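You operate a simulated robot arm through the tools that you are given. There is no shell and no other tool.

You are at the controls of a simulated two-armed robot. One attempt, no reset.

JOB
Cap the clamp block's cable stubs: white cap on the yellow one, red cap on the blue one, pressed home.
Fine: clamp slider at GRIP before pressing; leave it there. Leave the third cap.

The check looks at the end state, three seconds after you hand in, the way a careful person would. Anything else that was tipped, shoved, dropped, spilled or broken makes it a failure. Lids that push on must go on centred and level and be pressed home; caps that screw on are set level and turned clockwise until they are tight.

ROBOT AND FRAMES
Two 7-joint arms with fingered hands on one trunk that stands fixed in place. Base frame: the origin is at the foot of the trunk, x ahead of it, y to its left, z up. Readings come in m, degrees, newtons and seconds.
The left shoulder is at [0.2, 0.135, 0.82], the right one opposite. Payload 4 kg a hand.
Tool frame (each hand has its own): the origin (TCP) lies between the finger pads and is the grasp point; the fingertips stand 0.025 m ahead of it; z points along the fingers, y is the line along which they close. Largest opening 0.088 m; the body of the gripper starts 0.029 m behind the TCP. The gripper is a hand of 4 fingers: y runs from the thumb to the fingers, the wrist lies at [-0.013, -0.106, -0.174] in the tool frame, and closing takes about 1.5 s.
Orientation is that of the tool frame in the base frame, as a unit quaternion [x, y, z, w]. With the fingers straight down and the wrist toward the robot, the tool's x, y and z point along [0, 1, 0], [1, 0, 0] and [0, 0, -1] of the base frame.

CONTROLS
- The arms move only by the tool move_arm. It takes "left_targets", "right_targets" or both (then of equal length, played together; a hand with none holds still); each is one flat list of numbers, 7 for each row, row after row: the shift along the base's x, y, z in cm, then the turn, a rotation vector about the base's x, y, z in degrees, then the finger opening in cm, from 0 to 8.8. In form: [tx, ty, tz, ax, ay, az, fingers, tx, ty, tz, ax, ay, az, fingers, ...]. A call has 1 to 20 rows; each row shifts and turns the commanded pose from where the row before left it. Rows are played at 5 a second. More than 0.05 m and 8.6 degrees between two rows, or a gripper value outside its range, and nothing of the call is played. A pose out of reach is approached as far as the arm can. The call stops where the force on the tool passes 40 N (or 10 N more than at its start, if that is more) or the arm is blocked; 0.2 s more then pass. The fingers move at their own pace (about 0.153 m/s each) and stop on an object; they squeeze with about 31 N. The grip force told is the motor's: it shows also when the fingers shut on nothing. Time passes only in rows, and 0.2 s behind the last, so rows that do not move let the fingers close. The reply holds the time, the measured pose of the TCP, the force on the tool along the base axes, the opening and the grip force, in the units named above and with some noise, with the torque about the TCP (base axes, N m) and any sound that the robot's microphone picked up.
- Cameras (640 x 400 px; columns grow to the right, rows downward): "scene" is now at [0.1373, 0.0333, 1.4291]; the picture's right is [0.42, -0.91, 0.00], its down [-0.60, -0.27, -0.75] and it looks along [0.68, 0.31, -0.66] (base axes); focal length 373 px, centre (320, 200). "left" rides on the left gripper at [-0.064, -0.083, -0.098] in its tool frame; the picture's right is [-0.62, -0.37, 0.69], its down [0.71, -0.63, 0.30] and it looks along [0.32, 0.68, 0.65] (tool axes); focal length 265 px, centre (320, 200). "right" rides on the right gripper at [0.064, -0.083, -0.098] in its tool frame; the picture's right is [-0.62, 0.37, -0.69], its down [-0.71, -0.63, 0.30] and it looks along [-0.32, 0.68, 0.65] (tool axes); focal length 265 px, centre (320, 200). There is no depth. A picture from a camera that has moved, and an enlarged one, comes with that camera's place and axes in the base frame and with its lens.
- grab_frame(camera): a new picture of that camera. The clock stands still meanwhile.
- raise_lower(by): slides the trunk up (or, below 0, down) by that many m; the arms and the scene camera ride with it, the base frame stays. It gives what a move gives, with no picture.
- set_grasp(shape, hand): the hand has 4 fingers and takes this shape, open, in about a second: jaw (thumb against the fingers, like two jaws); tri (thumb and two fingers); tip (a fingertip pinch); poke (one finger out to press); point (the index stretched); flat (the hand flat); cup (the hand cupped); fist (a fist). The gripper value then closes the fingers along that shape, each until it touches; the sizes above hold for jaw. It gives what a move gives, with no picture.
- pan_tilt(pan, tilt): turns the head with the scene camera to pan (to the left, within 97 degrees either way) and tilt (down, from -29 to 69), counted from straight ahead of the robot. It gives what a move gives.
- zoom(camera, box): a new picture of the part [left, top, right, bottom] of that camera's present view, enlarged. The clock stands still meanwhile.
- hand_in(): hands the job in; it is judged then, once.

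Nothing tells you positions but the pictures and the camera data. Unless the task says otherwise, let go and move clear before handing in.

The tools are called after ">>>" as a command line: name --argument value ..., lists and objects as JSON in quotes. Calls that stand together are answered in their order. move_arm: Moves the arms, as the interface text tells. Its arguments: {"type":"object","properties":{"left_targets":{"type":"array","items":{"type":"number"}},"right_targets":{"type":"array","items":{"type":"number"}}},"required":[]} The other tools are called the same way: raise_lower (by) slides the trunk up or down; set_grasp (shape, hand) gives the hand a shape; pan_tilt (pan, tilt) turns the head that bears the scene camera; grab_frame (camera) takes a picture; zoom (camera, box) takes an enlarged picture of a part of a camera's view; hand_in () hands the job in.

At the start:

```text
t: 0.0
left_tool_pos: [0.3213, 0.3682, 1.0655]
left_orientation: [0.707, 0.707, 0.0, 0.0]
left_contact_force: [0.6, -1.2, 0.4]
left_ft_torque: [-0.01, 0.01, 0.02]
left_gripper_width: 0.0879
left_grasp_force: 0.1
left_shape: jaw
right_tool_pos: [0.5481, 0.0413, 1.1145]
right_orientation: [0.707, 0.708, 0.0, 0.0]
right_contact_force: [0.2, 0.0, 0.4]
right_ft_torque: [-0.02, 0.0, 0.03]
right_gripper_width: 0.0877
right_grasp_force: 0.1
right_shape: jaw
trunk travel left (down, up): [-0.425, 0.345]
head pan, tilt: [24.6, 41.2]
```

scene: 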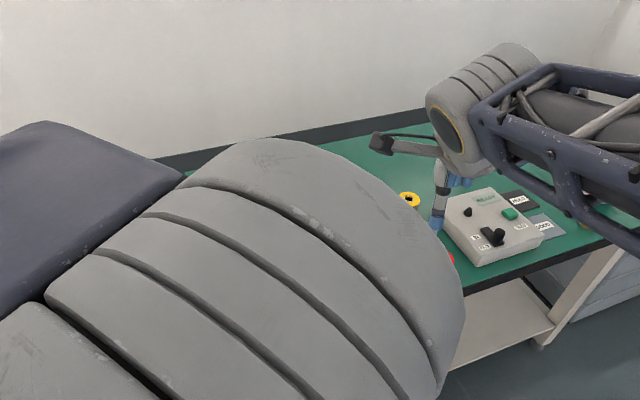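
right: 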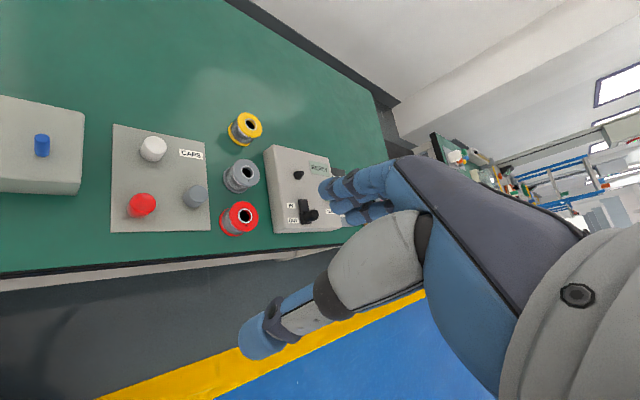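
left: 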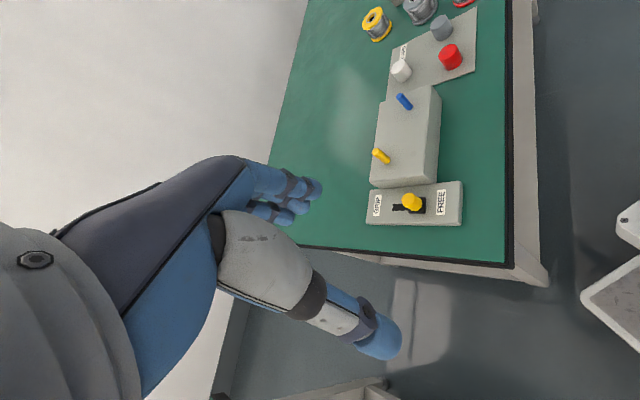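

The right-hand camera shows three caps (white, red, grey) on a "CAPS" tray. The left-hand camera shows the clamp block with its yellow and blue stubs and the GRIP/FREE slider. I'll look closer before moving anything.

>>> zoom --camera "left" --box '[340, 0, 520, 260]'

>>> zoom --camera "right" --box '[0, 80, 360, 270]'

```text
1.54 times, centred on (430, 130) of left
camera zoom: at [0.2374, 0.3055, 1.1638], right [-0.37, -0.62, -0.69], down [-0.63, 0.71, -0.3], along [0.68, 0.32, -0.65], focal length 408 px, centre (151, 308)
```

zoom: 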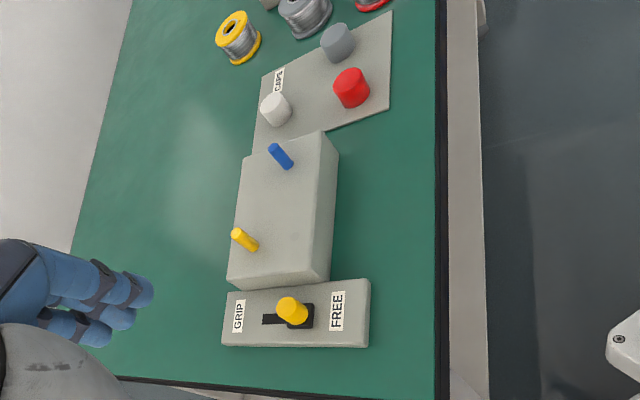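

```text
1.78 times, centred on (180, 175) of right
camera zoom: at [0.4664, 0.1048, 1.2144], right [0.37, -0.62, 0.69], down [-0.63, -0.71, -0.3], along [0.68, -0.32, -0.65], focal length 472 px, centre (569, 244)
```

zoom: 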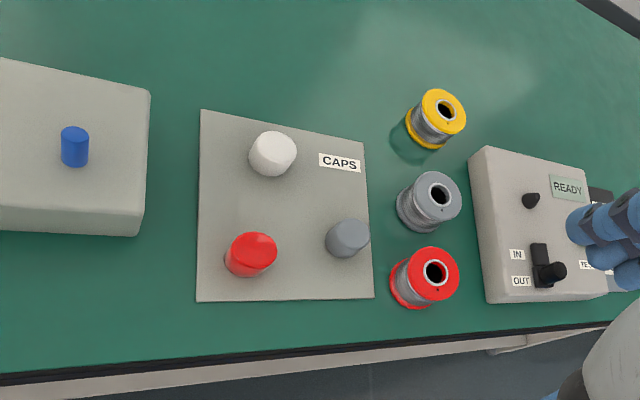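

The work table sits at about 45° to the robot. I put the blue stub near (0.59, 0.24), the yellow stub near (0.55, 0.33) and the slider knob near (0.46, 0.35), currently at FREE. The white cap is near (0.69, 0.19) and the red one near (0.62, 0.14). Next I'll swing the right hand aside so its camera looks at the work from the side, and bring the left hand a bit higher and closer.

>>> move_arm --right_targets '[0, -3, 0, 0, 0, 8, 8.8, 0, -3, 0, 0, 0, 8, 8.8, 0, -3, 0, 0, 0, 8, 8.8, 0, -3, 0, 0, 0, 8, 8.8, 0, -3, 0, 0, 0, 8, 8.8, 0, -3, 0, 0, 0, 8, 8.8, 0, -3, 0, 0, 0, 8, 8.8, 0, 0, 0, 0, 0, 0, 8.8]'

>>> grab_frame --camera "right"

>>> grab_frame --camera "scene"

```text
t: 1.8
left_tool_pos: [0.32, 0.3684, 1.065]
left_orientation: [0.707, 0.707, 0.0, 0.0]
left_contact_force: [0.7, 0.4, -0.3]
left_ft_torque: [0.03, 0.01, 0.02]
left_gripper_width: 0.0876
left_grasp_force: 0.0
left_shape: jaw
right_tool_pos: [0.5489, -0.1688, 1.1156]
right_orientation: [0.291, 0.957, 0.0, -0.001]
right_contact_force: [0.3, 0.3, -1.0]
right_ft_torque: [0.03, 0.0, 0.01]
right_gripper_width: 0.0876
right_grasp_force: 0.0
right_shape: jaw
trunk travel left (down, up): [-0.425, 0.345]
head pan, tilt: [24.6, 41.2]
```

```text
taken
camera right: at [0.4499, -0.2026, 1.2141], right [0.72, -0.04, 0.69], down [0.24, -0.92, -0.3], along [0.65, 0.39, -0.65], focal length 265 px, centre (320, 200)
```

right: 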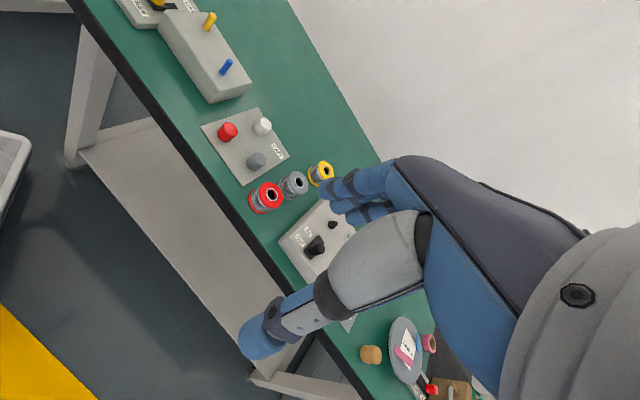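

```text
taken
camera scene: at [0.1373, 0.0333, 1.4291], right [0.42, -0.91, 0.0], down [-0.6, -0.27, -0.75], along [0.68, 0.31, -0.66], focal length 373 px, centre (320, 200)
```

scene: 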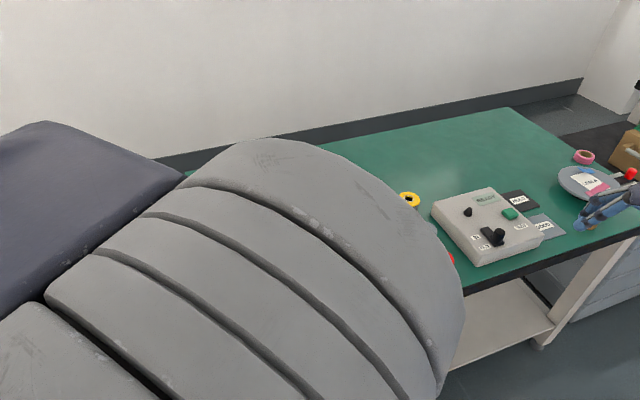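

The right camera now covers the whole work area. I'll take enlarged views from both hands so I can triangulate positions.

>>> zoom --camera "right" --box '[100, 0, 300, 125]'

>>> zoom --camera "right" --box '[190, 90, 310, 165]'

>>> zoom --camera "left" --box '[350, 80, 478, 160]'

>>> zoom --camera "left" --box '[370, 0, 498, 80]'

>>> zoom --camera "left" --box '[350, 145, 478, 225]'

```text
3.20 times, centred on (200, 62) of right
camera zoom: at [0.4499, -0.2026, 1.2141], right [0.72, -0.04, 0.69], down [0.24, -0.92, -0.3], along [0.65, 0.39, -0.65], focal length 849 px, centre (704, 640)
```

zoom: 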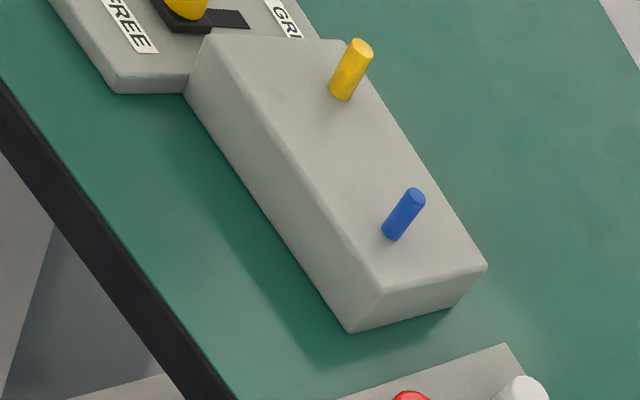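

```text
5.33 times, centred on (250, 128) of right
camera zoom: at [0.4499, -0.2026, 1.2141], right [0.72, -0.04, 0.69], down [0.24, -0.92, -0.3], along [0.65, 0.39, -0.65], focal length 1416 px, centre (693, 587)
```

zoom: 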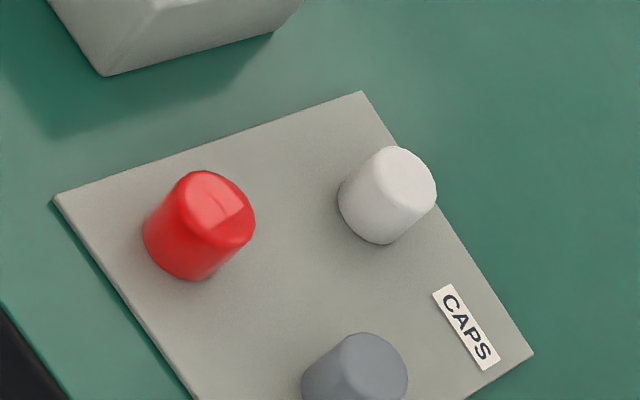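

```text
5.00 times, centred on (414, 120) of left
camera zoom: at [0.2374, 0.3055, 1.1638], right [-0.37, -0.62, -0.69], down [-0.63, 0.71, -0.3], along [0.68, 0.32, -0.65], focal length 1327 px, centre (-150, 600)
```

zoom: 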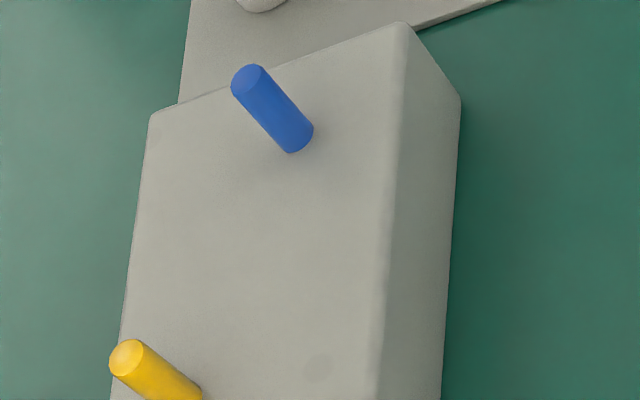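

```text
5.00 times, centred on (434, 40) of left
camera zoom: at [0.2374, 0.3055, 1.1638], right [-0.37, -0.62, -0.69], down [-0.63, 0.71, -0.3], along [0.68, 0.32, -0.65], focal length 1327 px, centre (-250, 1000)
```

zoom: 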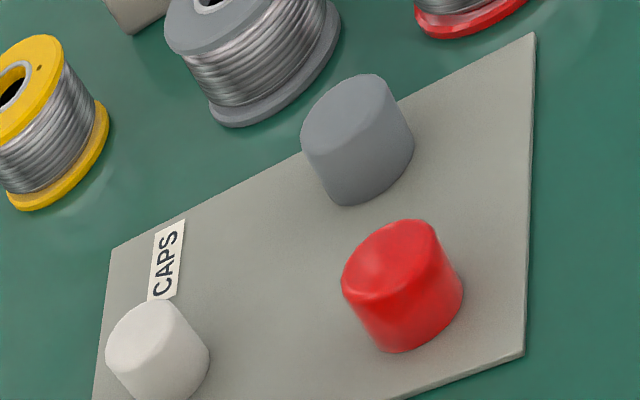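

```text
5.00 times, centred on (414, 185) of left
camera zoom: at [0.2374, 0.3055, 1.1638], right [-0.37, -0.62, -0.69], down [-0.63, 0.71, -0.3], along [0.68, 0.32, -0.65], focal length 1327 px, centre (-150, 275)
```

zoom: 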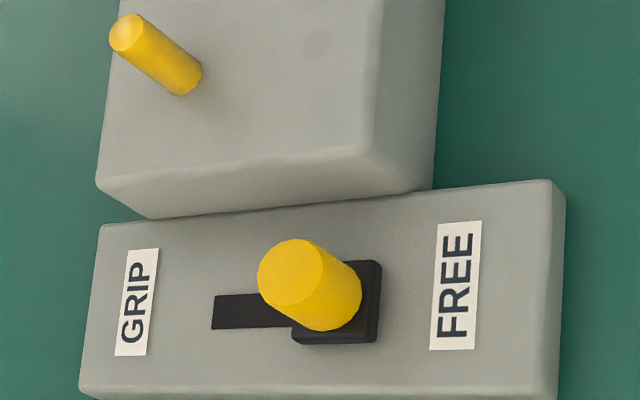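

I have good fixes now. Stub tops are about (0.590, 0.244, 0.846) for blue and (0.548, 0.332, 0.846) for yellow, and the knob is at about (0.464, 0.352) with roughly 3 cm of travel along (+x, +y) to GRIP. I'll bring the left hand above the knob, turned to straddle it across the slot, and check reach and clearance.

>>> move_arm --left_targets '[2.4, 0, -2.4, 0, 0, -7.5, 5, 2.4, 0, -2.4, 0, 0, -7.5, 5, 2.4, 0, -2.4, 0, 0, -7.5, 5, 2.4, 0, -2.4, 0, 0, -7.5, 5, 2.4, -0.8, -2.4, 0, 0, -7.5, 5, 2.4, -0.8, -2.4, 0, 0, -7.5, 5, 0, 0, 0, 0, 0, 0, 5]'

>>> grab_frame --camera "left"

>>> grab_frame --camera "right"

>>> grab_frame --camera "scene"

```text
t: 3.4
left_tool_pos: [0.4651, 0.3524, 0.9204]
left_orientation: [0.924, 0.382, 0.0, -0.001]
left_contact_force: [-0.1, 0.3, 0.8]
left_ft_torque: [0.01, -0.01, 0.02]
left_gripper_width: 0.0504
left_grasp_force: 0.0
left_shape: jaw
right_tool_pos: [0.5484, -0.1672, 1.1141]
right_orientation: [0.293, 0.956, 0.0, 0.0]
right_contact_force: [-0.6, -0.2, 0.5]
right_ft_torque: [-0.03, -0.01, 0.01]
right_gripper_width: 0.0873
right_grasp_force: 0.1
right_shape: jaw
trunk travel left (down, up): [-0.425, 0.345]
head pan, tilt: [24.6, 41.2]
```

```text
taken
camera left: at [0.36, 0.3668, 1.0196], right [-0.7, -0.18, -0.69], down [0.06, 0.95, -0.3], along [0.71, -0.25, -0.65], focal length 265 px, centre (320, 200)
```

left: 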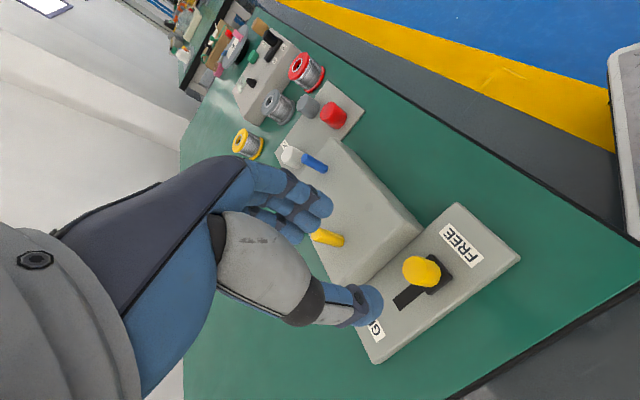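

```text
taken
camera right: at [0.4498, -0.2024, 1.2141], right [0.72, -0.04, 0.69], down [0.24, -0.92, -0.3], along [0.65, 0.39, -0.65], focal length 265 px, centre (320, 200)
```

right: 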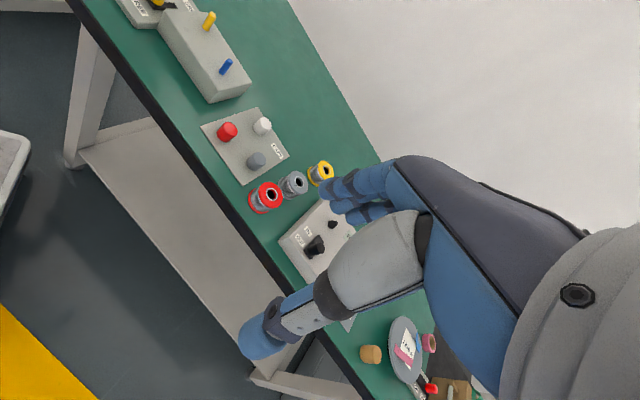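

```text
taken
camera scene: at [0.1373, 0.0333, 1.4291], right [0.42, -0.91, 0.0], down [-0.6, -0.27, -0.75], along [0.68, 0.31, -0.66], focal length 373 px, centre (320, 200)
```

scene: 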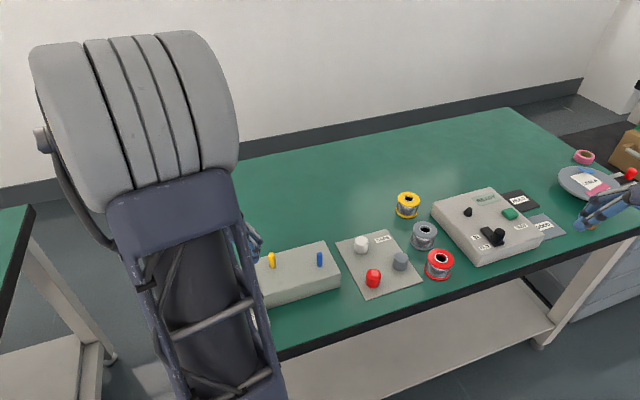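

The hand reaches, but fingers straddling the knob would come close to the block wall. Instead I'll close the hand, set it down on the FREE side of the knob, and push along the slot.

>>> move_arm --left_targets '[-1.75, -1.7, 0, 0, 0, 0, 0, -1.75, -1.7, 0, 0, 0, 0, 0, 0, 0, -2, 0, 0, 0, 0, 0, 0, -2, 0, 0, 0, 0, 0, 0, 0, 0, 0, 0, 0, 0, 0, 0, 0, 0, 0, 0]'

>>> grab_frame --camera "left"

>>> grab_frame --camera "scene"

```text
t: 4.8
left_tool_pos: [0.4294, 0.3188, 0.8808]
left_orientation: [0.924, 0.383, 0.0, 0.0]
left_contact_force: [0.1, -0.2, 0.5]
left_ft_torque: [0.03, -0.04, 0.03]
left_gripper_width: 0.0
left_grasp_force: 31.2
left_shape: jaw
right_tool_pos: [0.5493, -0.1672, 1.1151]
right_orientation: [0.292, 0.956, 0.0, 0.0]
right_contact_force: [-0.4, 0.0, 0.4]
right_ft_torque: [0.0, 0.03, 0.01]
right_gripper_width: 0.0877
right_grasp_force: 0.1
right_shape: jaw
trunk travel left (down, up): [-0.425, 0.345]
head pan, tilt: [24.6, 41.2]
```

```text
taken
camera left: at [0.3251, 0.3328, 0.9793], right [-0.7, -0.18, -0.69], down [0.06, 0.95, -0.3], along [0.71, -0.25, -0.65], focal length 265 px, centre (320, 200)
```

left: 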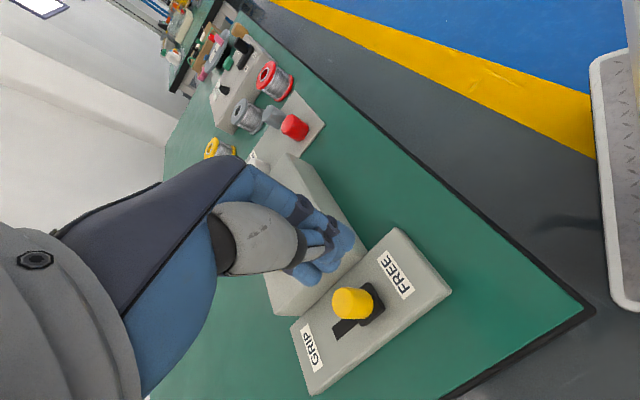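

```text
taken
camera scene: at [0.1373, 0.0333, 1.4291], right [0.42, -0.91, 0.0], down [-0.6, -0.27, -0.75], along [0.68, 0.31, -0.66], focal length 373 px, centre (320, 200)
```

scene: 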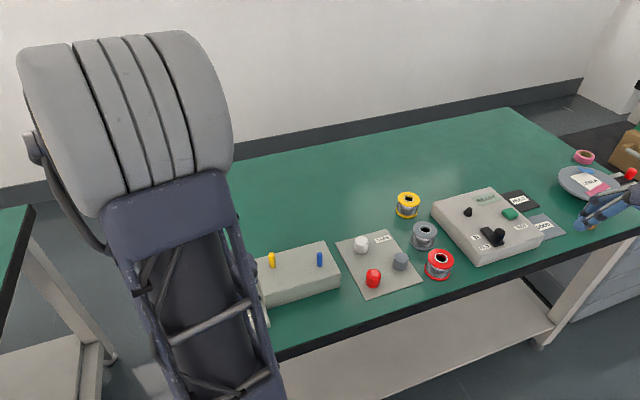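

The closed fingertips are directly above the FREE label with good clearance from the knob. I'll lower them to just above the panel.

>>> move_arm --left_targets '[0, 0, -2, 0, 0, 0, 0, 0, 0, -2, 0, 0, 0, 0, 0, 0, -1.5, 0, 0, 0, 0, 0, 0, -0.8, 0, 0, 0, 0, 0, 0, 0, 0, 0, 0, 0]'

>>> grab_frame --camera "left"

>>> zoom --camera "scene" --box '[220, 220, 440, 360]'

```text
t: 6.0
left_tool_pos: [0.4301, 0.3194, 0.8177]
left_orientation: [0.924, 0.383, 0.0, 0.0]
left_contact_force: [-0.2, 0.0, 0.0]
left_ft_torque: [0.01, 0.01, -0.03]
left_gripper_width: 0.0
left_grasp_force: 31.3
left_shape: jaw
right_tool_pos: [0.5483, -0.1684, 1.1149]
right_orientation: [0.293, 0.956, 0.0, 0.0]
right_contact_force: [0.5, 0.4, 0.6]
right_ft_torque: [-0.01, -0.03, 0.02]
right_gripper_width: 0.0875
right_grasp_force: 0.1
right_shape: jaw
trunk travel left (down, up): [-0.425, 0.345]
head pan, tilt: [24.6, 41.2]
```

```text
taken
camera left: at [0.3254, 0.3336, 0.9166], right [-0.7, -0.18, -0.69], down [0.06, 0.95, -0.3], along [0.71, -0.25, -0.65], focal length 265 px, centre (320, 200)
```

left: 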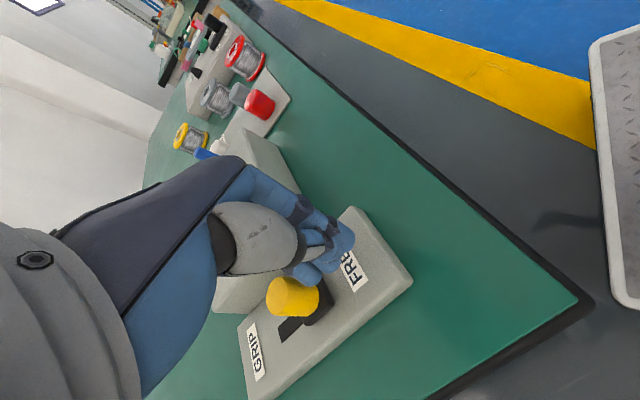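

```text
2.86 times, centred on (330, 290) of scene
camera zoom: at [0.1373, 0.0333, 1.4291], right [0.42, -0.91, 0.0], down [-0.6, -0.27, -0.75], along [0.68, 0.31, -0.66], focal length 1066 px, centre (291, -57)
```

zoom: 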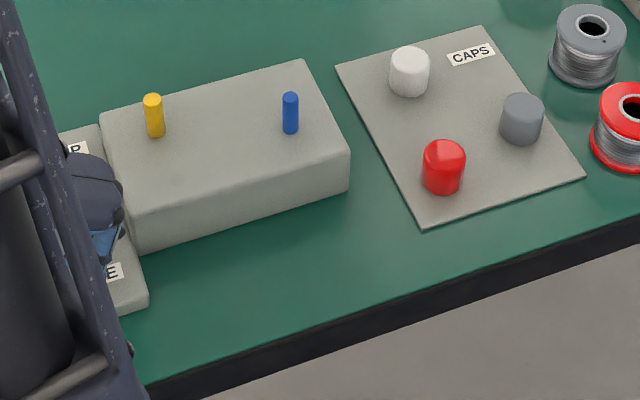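

The fingertips are just above the panel. I'll go down a little more and start pushing toward GRIP.

>>> move_arm --left_targets '[0, 0, -0.6, 0, 0, 0, 0, 0.7, 0.7, 0, 0, 0, 0, 0, 0.7, 0.7, 0, 0, 0, 0, 0, 0.5, 0.5, 0, 0, 0, 0, 0, 0.4, 0.4, 0, 0, 0, 0, 0]'

>>> grab_frame --camera "left"

```text
t: 7.2
left_tool_pos: [0.4523, 0.3417, 0.8123]
left_orientation: [0.924, 0.382, 0.0, 0.001]
left_contact_force: [-0.3, -0.1, -0.4]
left_ft_torque: [0.02, 0.01, -0.06]
left_gripper_width: 0.0
left_grasp_force: 31.1
left_shape: jaw
right_tool_pos: [0.5483, -0.1677, 1.1149]
right_orientation: [0.292, 0.956, 0.0, 0.0]
right_contact_force: [-0.7, -0.2, 1.3]
right_ft_torque: [-0.03, -0.03, -0.01]
right_gripper_width: 0.0876
right_grasp_force: 0.0
right_shape: jaw
trunk travel left (down, up): [-0.425, 0.345]
head pan, tilt: [24.6, 41.2]
```

```text
taken
camera left: at [0.3482, 0.3564, 0.9109], right [-0.7, -0.18, -0.69], down [0.06, 0.95, -0.3], along [0.71, -0.25, -0.65], focal length 265 px, centre (320, 200)
```

left: 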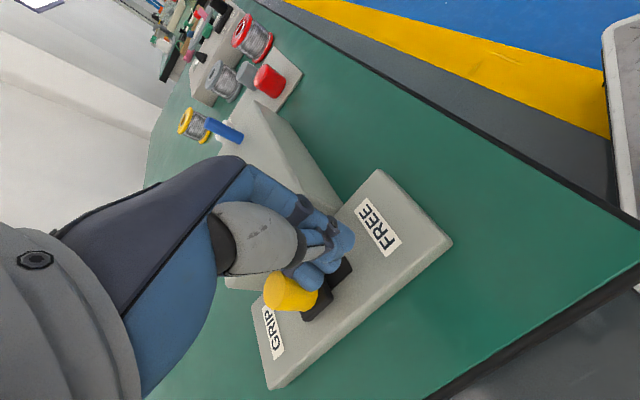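

The knob has already moved most of the way toward GRIP with little force. I'll keep going in small steps until it meets its stop.

>>> move_arm --left_targets '[0.3, 0.3, 0, 0, 0, 0, 0, 0.2, 0.2, 0, 0, 0, 0, 0, 0, 0, 0, 0, 0, 0, 0]'

>>> zoom --camera "left" --box '[200, 170, 460, 390]'

```text
t: 8.0
left_tool_pos: [0.4588, 0.3475, 0.8117]
left_orientation: [0.924, 0.383, 0.0, 0.0]
left_contact_force: [-1.4, -0.8, 1.0]
left_ft_torque: [-0.02, 0.02, -0.03]
left_gripper_width: 0.0001
left_grasp_force: 31.2
left_shape: jaw
right_tool_pos: [0.5488, -0.1683, 1.1141]
right_orientation: [0.293, 0.956, 0.0, 0.0]
right_contact_force: [-0.3, -0.8, -0.2]
right_ft_torque: [0.0, 0.0, 0.0]
right_gripper_width: 0.0876
right_grasp_force: 0.1
right_shape: jaw
trunk travel left (down, up): [-0.425, 0.345]
head pan, tilt: [24.6, 41.2]
```

```text
1.82 times, centred on (330, 280) of left
camera zoom: at [0.3536, 0.3615, 0.9108], right [-0.7, -0.18, -0.69], down [0.06, 0.95, -0.3], along [0.71, -0.25, -0.65], focal length 483 px, centre (302, 54)
```

zoom: 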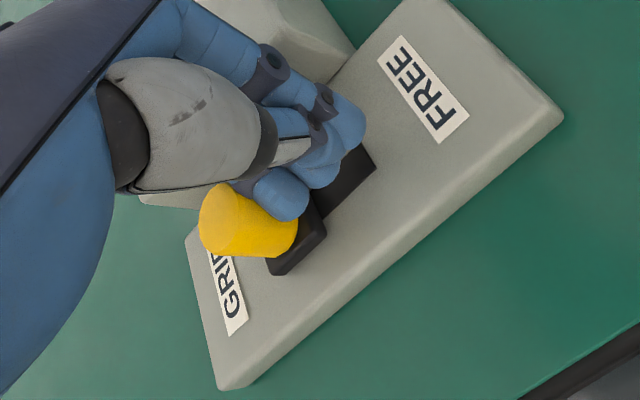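

There's no stop reaction yet, so I'll keep advancing in small increments.

>>> move_arm --left_targets '[0.2, 0.2, 0, 0, 0, 0, 0, 0.2, 0.2, 0, 0, 0, 0, 0, 0, 0, 0, 0, 0, 0, 0]'

>>> zoom --camera "left" --box '[200, 170, 460, 390]'

```text
t: 8.8
left_tool_pos: [0.4621, 0.3504, 0.8115]
left_orientation: [0.924, 0.382, 0.0, 0.001]
left_contact_force: [0.8, -1.5, -0.5]
left_ft_torque: [-0.03, 0.01, 0.0]
left_gripper_width: 0.0002
left_grasp_force: 31.4
left_shape: jaw
right_tool_pos: [0.5483, -0.1681, 1.1139]
right_orientation: [0.292, 0.956, 0.0, 0.0]
right_contact_force: [-1.0, -0.6, -0.5]
right_ft_torque: [0.02, -0.02, 0.0]
right_gripper_width: 0.0876
right_grasp_force: 0.1
right_shape: jaw
trunk travel left (down, up): [-0.425, 0.345]
head pan, tilt: [24.6, 41.2]
```

```text
1.82 times, centred on (330, 280) of left
camera zoom: at [0.3572, 0.3654, 0.9109], right [-0.7, -0.18, -0.69], down [0.06, 0.95, -0.3], along [0.71, -0.25, -0.65], focal length 483 px, centre (302, 54)
```

zoom: 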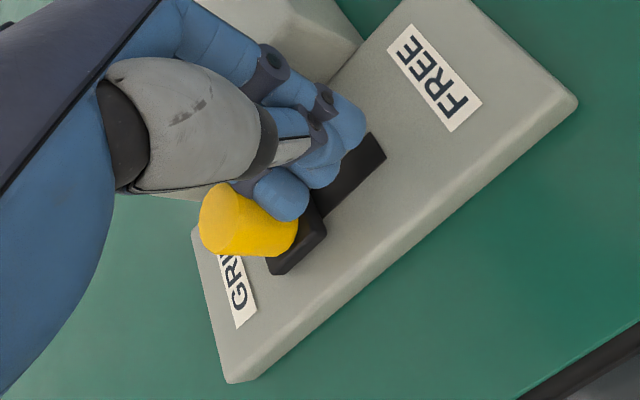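

>>> move_arm --left_targets '[0.2, 0.2, 0, 0, 0, 0, 0, 0.2, 0.2, 0, 0, 0, 0, 0, 0, 0, 0, 0, 0, 0, 0]'

>>> zoom --camera "left" --box '[200, 170, 460, 390]'

```text
t: 9.6
left_tool_pos: [0.4653, 0.353, 0.8119]
left_orientation: [0.924, 0.382, -0.002, 0.001]
left_contact_force: [-12.6, -17.6, -0.1]
left_ft_torque: [-0.12, 0.06, -0.14]
left_gripper_width: 0.0003
left_grasp_force: 30.5
left_shape: jaw
right_tool_pos: [0.5478, -0.1687, 1.1136]
right_orientation: [0.293, 0.956, 0.0, 0.0]
right_contact_force: [-0.4, -0.5, -0.9]
right_ft_torque: [0.0, 0.03, 0.0]
right_gripper_width: 0.0877
right_grasp_force: 0.0
right_shape: jaw
trunk travel left (down, up): [-0.425, 0.345]
head pan, tilt: [24.6, 41.2]
```

```text
1.82 times, centred on (330, 280) of left
camera zoom: at [0.3608, 0.3676, 0.9106], right [-0.7, -0.18, -0.69], down [0.06, 0.95, -0.31], along [0.71, -0.26, -0.65], focal length 483 px, centre (302, 54)
```

zoom: 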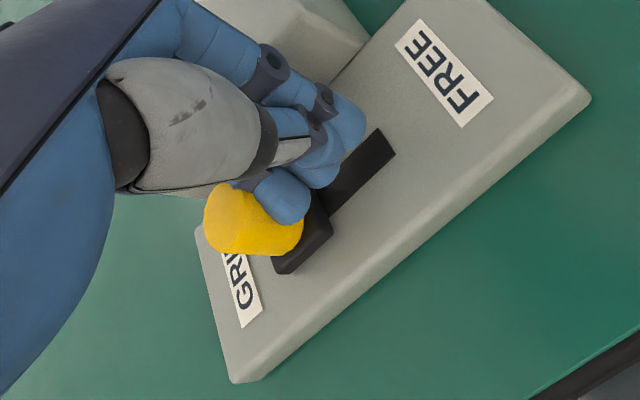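

The reaction jumped to about 21 N, so the slider is at its GRIP stop. I'll back off and rise to check it.

>>> move_arm --left_targets '[-0.7, -0.7, 0, 0, 0, 0, 0, -0.7, -0.7, 0, 0, 0, 0, 0, 0, 0, 3, 0, 0, 0, 0, 0, 0, 4, 0, 0, 0, 0, 0, 0, 4, 0, 0, 0, 0, 0, 0, 0, 0, 0, 0, 4]'

>>> zoom --camera "left" --box '[280, 160, 540, 380]'

>>> zoom --camera "scene" --box '[200, 220, 440, 370]'

```text
t: 11.0
left_tool_pos: [0.451, 0.3402, 0.9242]
left_orientation: [0.924, 0.383, 0.0, -0.001]
left_contact_force: [-0.2, 0.2, 0.9]
left_ft_torque: [-0.02, 0.04, 0.01]
left_gripper_width: 0.0383
left_grasp_force: 0.0
left_shape: jaw
right_tool_pos: [0.5482, -0.1689, 1.1143]
right_orientation: [0.292, 0.956, 0.0, 0.0]
right_contact_force: [0.2, -0.4, -1.0]
right_ft_torque: [0.02, -0.01, -0.01]
right_gripper_width: 0.0876
right_grasp_force: 0.0
right_shape: jaw
trunk travel left (down, up): [-0.425, 0.345]
head pan, tilt: [24.6, 41.2]
```

```text
1.82 times, centred on (410, 270) of left
camera zoom: at [0.3468, 0.3546, 1.0212], right [-0.7, -0.18, -0.69], down [0.06, 0.95, -0.3], along [0.71, -0.25, -0.65], focal length 483 px, centre (156, 73)
```

zoom: 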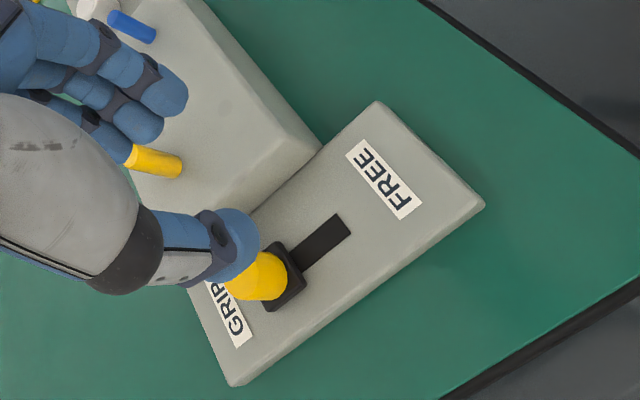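

```text
2.67 times, centred on (320, 295) of scene
camera zoom: at [0.1373, 0.0333, 1.4291], right [0.42, -0.91, 0.0], down [-0.6, -0.27, -0.75], along [0.68, 0.31, -0.66], focal length 995 px, centre (320, -53)
```

zoom: 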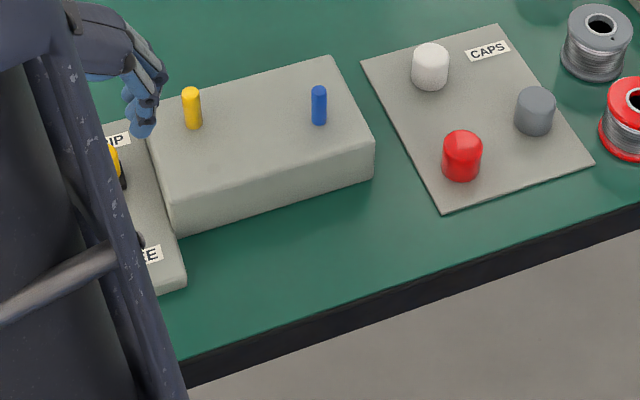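

The slider is clearly at GRIP. The white cap is at about (0.706, 0.1885), 31 mm across with its top at about 0.795. I'll carry the open left hand above it, turned back to the straight yaw.

>>> move_arm --left_targets '[0, 0, 2, 0, 0, 0, 5.5, 3.64, -2.16, 0, 0, 0, 6.43, 5.5, 3.64, -2.16, 0, 0, 0, 6.43, 5.5, 3.64, -2.16, 0, 0, 0, 6.43, 5.5, 3.64, -2.16, 0, 0, 0, 6.43, 5.5, 3.64, -2.16, 0, 0, 0, 6.43, 5.5, 3.64, -2.16, 0, 0, 0, 6.43, 5.5, 3.64, -2.16, 0, 0, 0, 6.42, 5.5, 0, 0, -4, 0, 0, 0, 5.5, 0, 0, 0, 0, 0, 0, 5.5]'

>>> grab_frame --camera "left"

>>> grab_frame --camera "right"

>>> grab_frame --camera "scene"

```text
t: 13.2
left_tool_pos: [0.7073, 0.1886, 0.9014]
left_orientation: [0.707, 0.707, 0.0, 0.0]
left_contact_force: [0.3, 0.0, -0.5]
left_ft_torque: [-0.02, -0.01, 0.01]
left_gripper_width: 0.0547
left_grasp_force: 0.0
left_shape: jaw
right_tool_pos: [0.5483, -0.1684, 1.1146]
right_orientation: [0.292, 0.956, 0.0, 0.0]
right_contact_force: [-0.6, 0.5, 0.0]
right_ft_torque: [-0.01, 0.01, -0.01]
right_gripper_width: 0.0875
right_grasp_force: 0.0
right_shape: jaw
trunk travel left (down, up): [-0.425, 0.345]
head pan, tilt: [24.6, 41.2]
```

```text
taken
camera left: at [0.6239, 0.1252, 0.999], right [-0.37, -0.62, -0.69], down [-0.63, 0.71, -0.3], along [0.68, 0.32, -0.65], focal length 265 px, centre (320, 200)
```

left: 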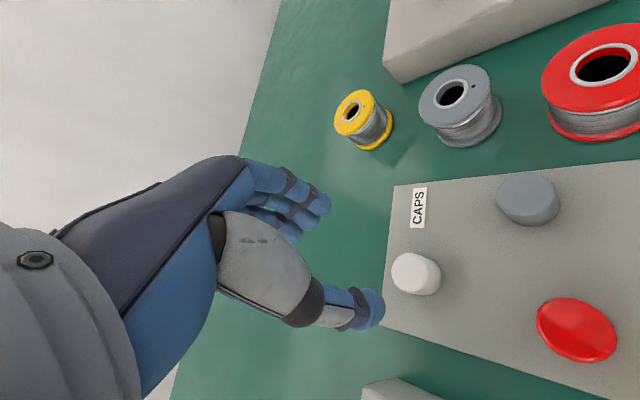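

```text
taken
camera right: at [0.4498, -0.2025, 1.2141], right [0.72, -0.04, 0.69], down [0.24, -0.92, -0.3], along [0.65, 0.39, -0.65], focal length 265 px, centre (320, 200)
```

right: 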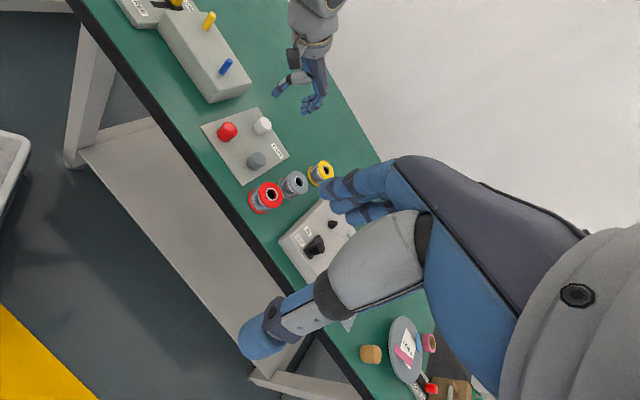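

```text
taken
camera scene: at [0.1373, 0.0332, 1.4291], right [0.42, -0.91, 0.0], down [-0.6, -0.27, -0.75], along [0.68, 0.31, -0.66], focal length 373 px, centre (320, 200)
```

scene: 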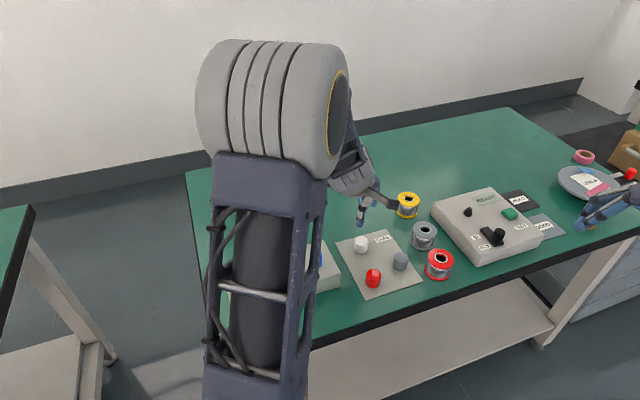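

The left camera confirms the white cap at about (0.705, 0.188), right under the hand. I'll descend until the fingertips are near cap-top level and check.

>>> move_arm --left_targets '[-0.1, 0, -2.5, 0, 0, 0, 5.5, -0.1, 0, -2.5, 0, 0, 0, 5.5, 0, 0, -1.8, 0, 0, 0, 5.5, 0, 0, 0, 0, 0, 0, 5.5]'

>>> grab_frame --camera "left"

>>> zoom --camera "right" --box '[190, 60, 350, 160]'

>>> zoom --camera "scene" --box '[310, 180, 470, 280]'

```text
t: 14.2
left_tool_pos: [0.7036, 0.1894, 0.8331]
left_orientation: [0.707, 0.708, 0.0, 0.001]
left_contact_force: [-0.1, 0.4, 0.1]
left_ft_torque: [0.01, -0.03, -0.01]
left_gripper_width: 0.0547
left_grasp_force: 0.0
left_shape: jaw
right_tool_pos: [0.5483, -0.1684, 1.1146]
right_orientation: [0.293, 0.956, 0.001, -0.001]
right_contact_force: [0.4, -0.1, 0.2]
right_ft_torque: [0.01, 0.0, -0.02]
right_gripper_width: 0.0877
right_grasp_force: 0.0
right_shape: jaw
trunk travel left (down, up): [-0.425, 0.345]
head pan, tilt: [24.6, 41.2]
```

```text
taken
camera left: at [0.6208, 0.1261, 0.9321], right [-0.37, -0.62, -0.69], down [-0.63, 0.71, -0.3], along [0.68, 0.32, -0.65], focal length 265 px, centre (320, 200)
```

left: 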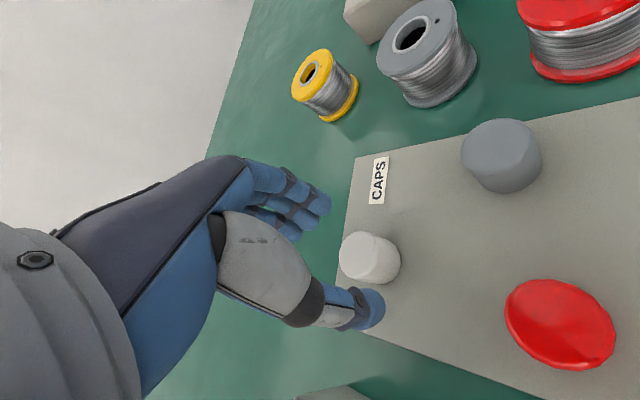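

```text
4.00 times, centred on (270, 110) of right
camera zoom: at [0.4499, -0.2024, 1.2141], right [0.72, -0.04, 0.69], down [0.24, -0.92, -0.3], along [0.65, 0.39, -0.65], focal length 1062 px, centre (520, 560)
```

zoom: 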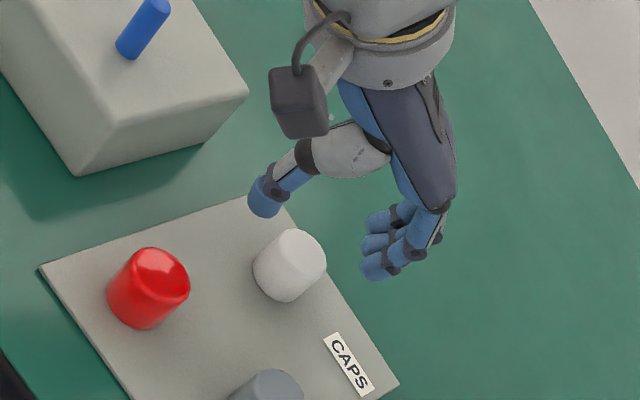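

```text
4.00 times, centred on (390, 230) of scene
camera zoom: at [0.1373, 0.0333, 1.4291], right [0.42, -0.91, 0.0], down [-0.6, -0.27, -0.75], along [0.68, 0.31, -0.66], focal length 1493 px, centre (40, 80)
```

zoom: 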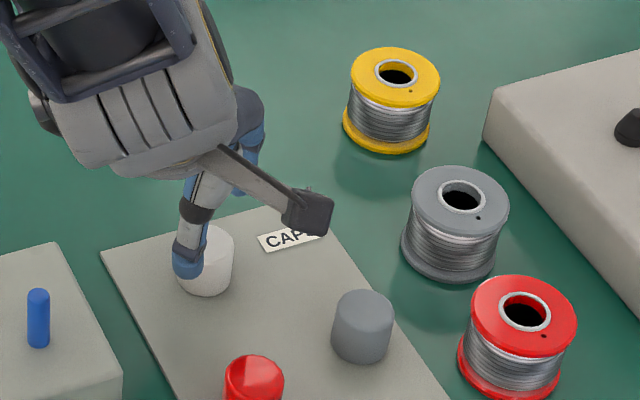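

The cap is aligned between the thumb and fingers. I'll descend around it and close.

>>> move_arm --left_targets '[0.1, -0.2, -1.5, 0, 0, 0, 5.5, 0, 0, -1.2, 0, 0, 0, 5.5, 0, 0, -0.6, 0, 0, 0, 5.5, 0, 0, 0, 0, 0, 0, 5.5]'

>>> grab_frame --camera "left"

>>> zoom --camera "right" --box '[190, 60, 350, 160]'

```text
t: 15.2
left_tool_pos: [0.7056, 0.1884, 0.8008]
left_orientation: [0.707, 0.707, 0.0, -0.001]
left_contact_force: [-0.4, -0.1, 0.0]
left_ft_torque: [-0.03, 0.0, 0.02]
left_gripper_width: 0.0547
left_grasp_force: 0.0
left_shape: jaw
right_tool_pos: [0.5486, -0.1674, 1.1141]
right_orientation: [0.292, 0.956, 0.0, -0.001]
right_contact_force: [-0.3, -0.3, 0.1]
right_ft_torque: [0.01, -0.03, 0.0]
right_gripper_width: 0.0876
right_grasp_force: 0.0
right_shape: jaw
trunk travel left (down, up): [-0.425, 0.345]
head pan, tilt: [24.6, 41.2]
```

```text
taken
camera left: at [0.6225, 0.1242, 0.8992], right [-0.37, -0.62, -0.69], down [-0.63, 0.71, -0.3], along [0.68, 0.32, -0.65], focal length 265 px, centre (320, 200)
```

left: 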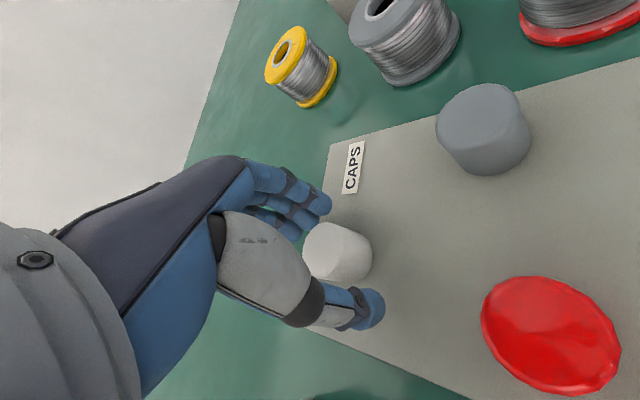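

```text
4.00 times, centred on (270, 110) of right
camera zoom: at [0.4499, -0.2024, 1.2141], right [0.72, -0.04, 0.69], down [0.24, -0.92, -0.3], along [0.65, 0.39, -0.65], focal length 1062 px, centre (520, 560)
```

zoom: 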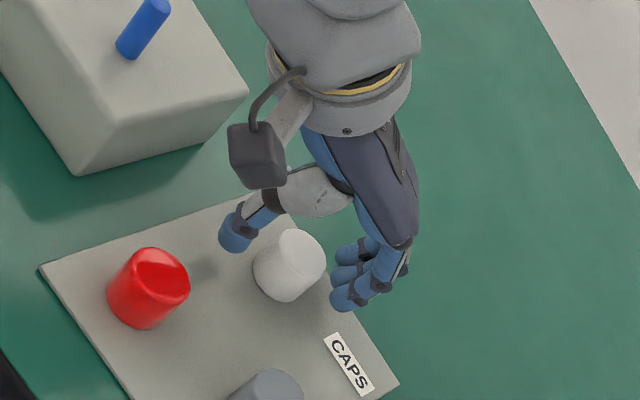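

The cap sits between thumb and fingers. I'll close on it now.

>>> move_arm --left_targets '[0, 0, -0.3, 0, 0, 0, 5.0, 0, 0, 0, 0, 0, 0, 4.0, 0, 0, 0, 0, 0, 0, 3.5, 0, 0, 0, 0, 0, 0, 2.5, 0, 0, 0, 0, 0, 0, 0, 0, 0, 0, 0, 0, 0, 0, 0, 0, 0, 0, 0, 0, 0, 0, 0, 0, 0, 0, 0, 0]'

>>> grab_frame --camera "left"

>>> zoom --camera "right" --box '[190, 60, 350, 160]'

```text
t: 17.0
left_tool_pos: [0.7064, 0.1871, 0.7978]
left_orientation: [0.707, 0.707, 0.0, -0.001]
left_contact_force: [0.0, -0.4, -0.1]
left_ft_torque: [0.0, -0.01, 0.02]
left_gripper_width: 0.0243
left_grasp_force: 31.0
left_shape: jaw
right_tool_pos: [0.549, -0.1679, 1.1154]
right_orientation: [0.292, 0.956, 0.001, 0.0]
right_contact_force: [0.0, 0.1, 0.0]
right_ft_torque: [0.0, -0.01, 0.02]
right_gripper_width: 0.0876
right_grasp_force: 0.1
right_shape: jaw
trunk travel left (down, up): [-0.425, 0.345]
head pan, tilt: [24.6, 41.2]
```

```text
taken
camera left: at [0.6225, 0.1241, 0.8965], right [-0.37, -0.62, -0.69], down [-0.63, 0.71, -0.3], along [0.68, 0.32, -0.65], focal length 265 px, centre (320, 200)
```

left: 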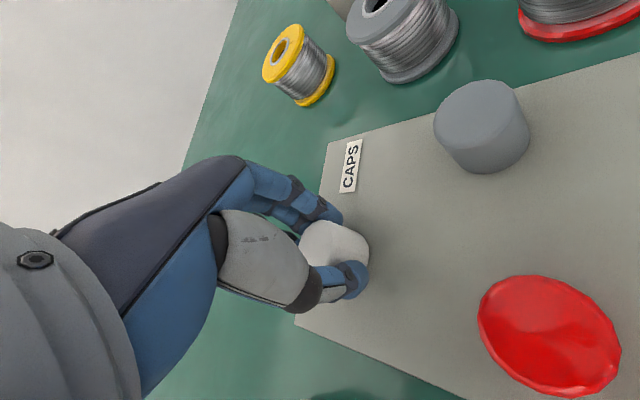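

```text
4.00 times, centred on (270, 110) of right
camera zoom: at [0.4499, -0.2024, 1.2141], right [0.72, -0.04, 0.69], down [0.24, -0.92, -0.3], along [0.65, 0.39, -0.65], focal length 1062 px, centre (520, 560)
```

zoom: 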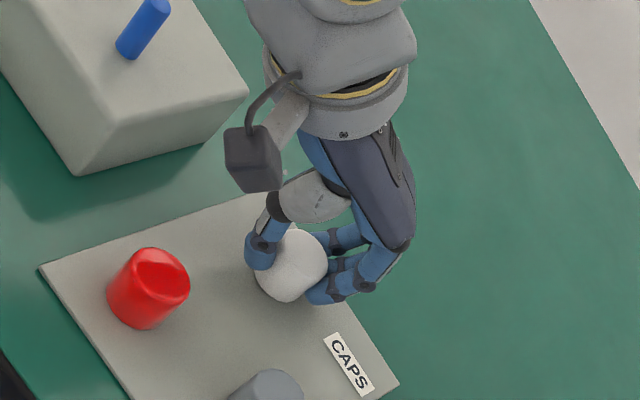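

The white cap is held (24 mm across). I'll lift straight up and then carry it above the yellow stub.

>>> move_arm --left_targets '[0, 0, 1, 0, 0, 0, 0, 0, 0, 2, 0, 0, 0, 0, 0, 0, 3, 0, 0, 0, 0, 0, 0, 4, 0, 0, 0, 0, 0, 0, 4, 0, 0, 0, 0, -3.14, 2.88, 0, 0, 0, 0, 0, -3.14, 2.88, 0, 0, 0, 0, 0, -3.14, 2.88, 0, 0, 0, 0, 0, -3.14, 2.88, 0, 0, 0, 0, 0, -3.14, 2.88, 0, 0, 0, 0, 0, 0, 0, 0, 0, 0, 0, 0]'

>>> grab_frame --camera "left"

>>> grab_frame --camera "scene"

>>> grab_frame --camera "right"

```text
t: 19.4
left_tool_pos: [0.5481, 0.3312, 0.9379]
left_orientation: [0.708, 0.706, 0.0, 0.0]
left_contact_force: [1.4, 0.2, -0.1]
left_ft_torque: [-0.02, 0.01, -0.02]
left_gripper_width: 0.0246
left_grasp_force: 30.7
left_shape: jaw
right_tool_pos: [0.5481, -0.1674, 1.1142]
right_orientation: [0.293, 0.956, -0.001, 0.0]
right_contact_force: [-0.9, -0.2, -0.6]
right_ft_torque: [-0.01, -0.02, 0.04]
right_gripper_width: 0.0873
right_grasp_force: 0.0
right_shape: jaw
trunk travel left (down, up): [-0.425, 0.345]
head pan, tilt: [24.6, 41.2]
```

```text
taken
camera left: at [0.4646, 0.2678, 1.0359], right [-0.37, -0.62, -0.69], down [-0.63, 0.72, -0.3], along [0.68, 0.32, -0.65], focal length 265 px, centre (320, 200)
```

left: 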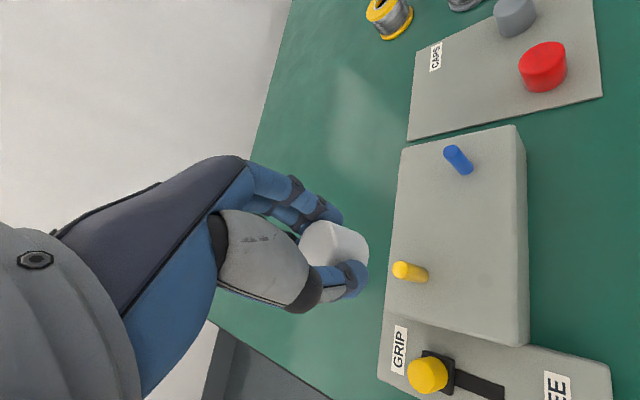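

```text
taken
camera scene: at [0.1373, 0.0333, 1.4291], right [0.42, -0.91, 0.0], down [-0.6, -0.27, -0.75], along [0.68, 0.31, -0.66], focal length 373 px, centre (320, 200)
```

scene: 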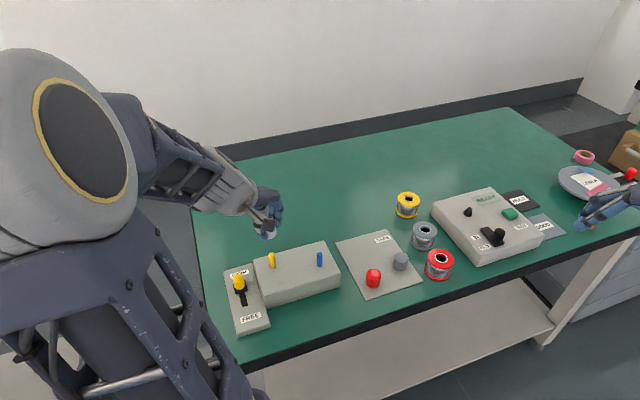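

```text
taken
camera right: at [0.4499, -0.2024, 1.2141], right [0.72, -0.04, 0.69], down [0.24, -0.92, -0.3], along [0.65, 0.39, -0.65], focal length 265 px, centre (320, 200)
```

right: 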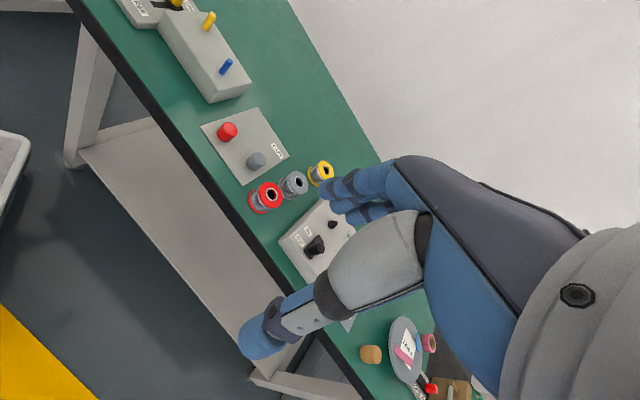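

The scene camera now has a clear view of the hand, the slider at GRIP, and both stubs. I'll turn the right hand so its camera gives a second, sideways view of the yellow stub and the held cap.

>>> move_arm --right_targets '[0, 0, -2, 0, 0, 8, 8.8, 0, 0, -2, 0, 0, 8, 8.8, 0, 0, -2, 0, 0, 8, 8.8, 0, 0, -2, 0, 0, 8, 8.8, 0, 0, -2, 0, 0, 8, 8.8, 0, 0, 0, 0, 0, 0, 8.8]'

>>> grab_frame --camera "right"

>>> zoom --camera "scene" --box '[200, 170, 360, 270]'

```text
t: 20.8
left_tool_pos: [0.5492, 0.3319, 0.9374]
left_orientation: [0.708, 0.707, 0.0, 0.0]
left_contact_force: [-0.3, 0.5, 0.2]
left_ft_torque: [0.04, 0.02, 0.03]
left_gripper_width: 0.0248
left_grasp_force: 31.1
left_shape: jaw
right_tool_pos: [0.5488, -0.1689, 1.0151]
right_orientation: [-0.053, 0.999, 0.0, 0.0]
right_contact_force: [-0.4, 0.5, 0.5]
right_ft_torque: [-0.03, 0.04, -0.01]
right_gripper_width: 0.0877
right_grasp_force: 0.1
right_shape: jaw
trunk travel left (down, up): [-0.425, 0.345]
head pan, tilt: [24.6, 41.2]
```

```text
taken
camera right: at [0.495, -0.2587, 1.1142], right [0.58, 0.43, 0.69], down [0.78, -0.55, -0.3], along [0.25, 0.71, -0.65], focal length 265 px, centre (320, 200)
```

right: 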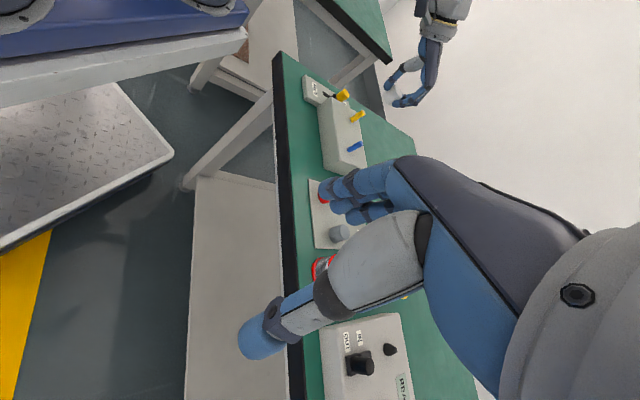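

```text
4.00 times, centred on (280, 220) of scene
camera zoom: at [0.1373, 0.0334, 1.4291], right [0.42, -0.91, 0.0], down [-0.6, -0.27, -0.75], along [0.68, 0.31, -0.66], focal length 1493 px, centre (480, 120)
```

zoom: 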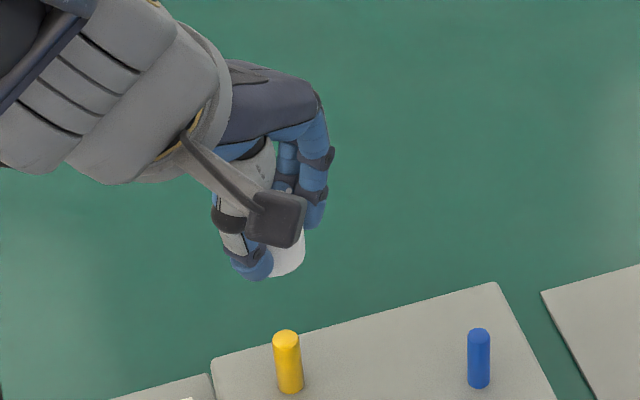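

Both views show the cap hovering near the yellow stub. I'll enlarge the right camera's view to align them.

>>> zoom --camera "right" --box '[320, 60, 448, 140]'

>>> zoom --camera "left" --box '[290, 200, 450, 300]'

```text
5.00 times, centred on (384, 100) of right
camera zoom: at [0.495, -0.2587, 1.1142], right [0.58, 0.43, 0.69], down [0.78, -0.55, -0.3], along [0.25, 0.71, -0.65], focal length 1327 px, centre (0, 700)
```

zoom: 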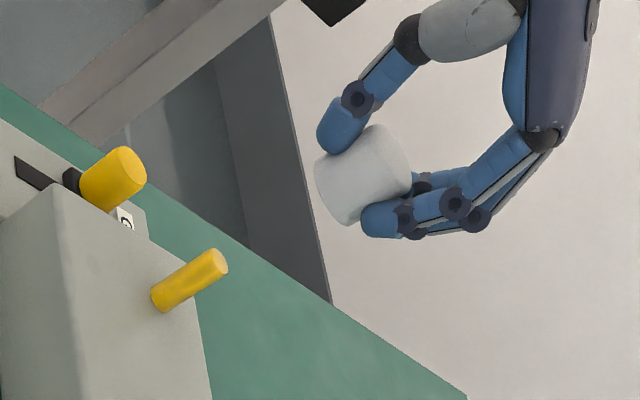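

```text
4.00 times, centred on (370, 250) of left
camera zoom: at [0.4648, 0.268, 1.036], right [-0.37, -0.62, -0.69], down [-0.63, 0.71, -0.3], along [0.68, 0.32, -0.65], focal length 1062 px, centre (120, 0)
```

zoom: 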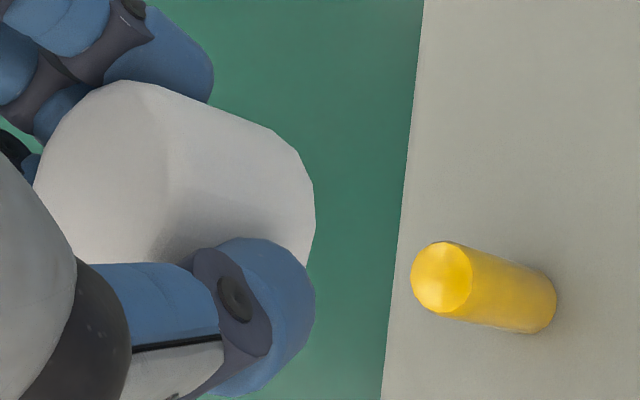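

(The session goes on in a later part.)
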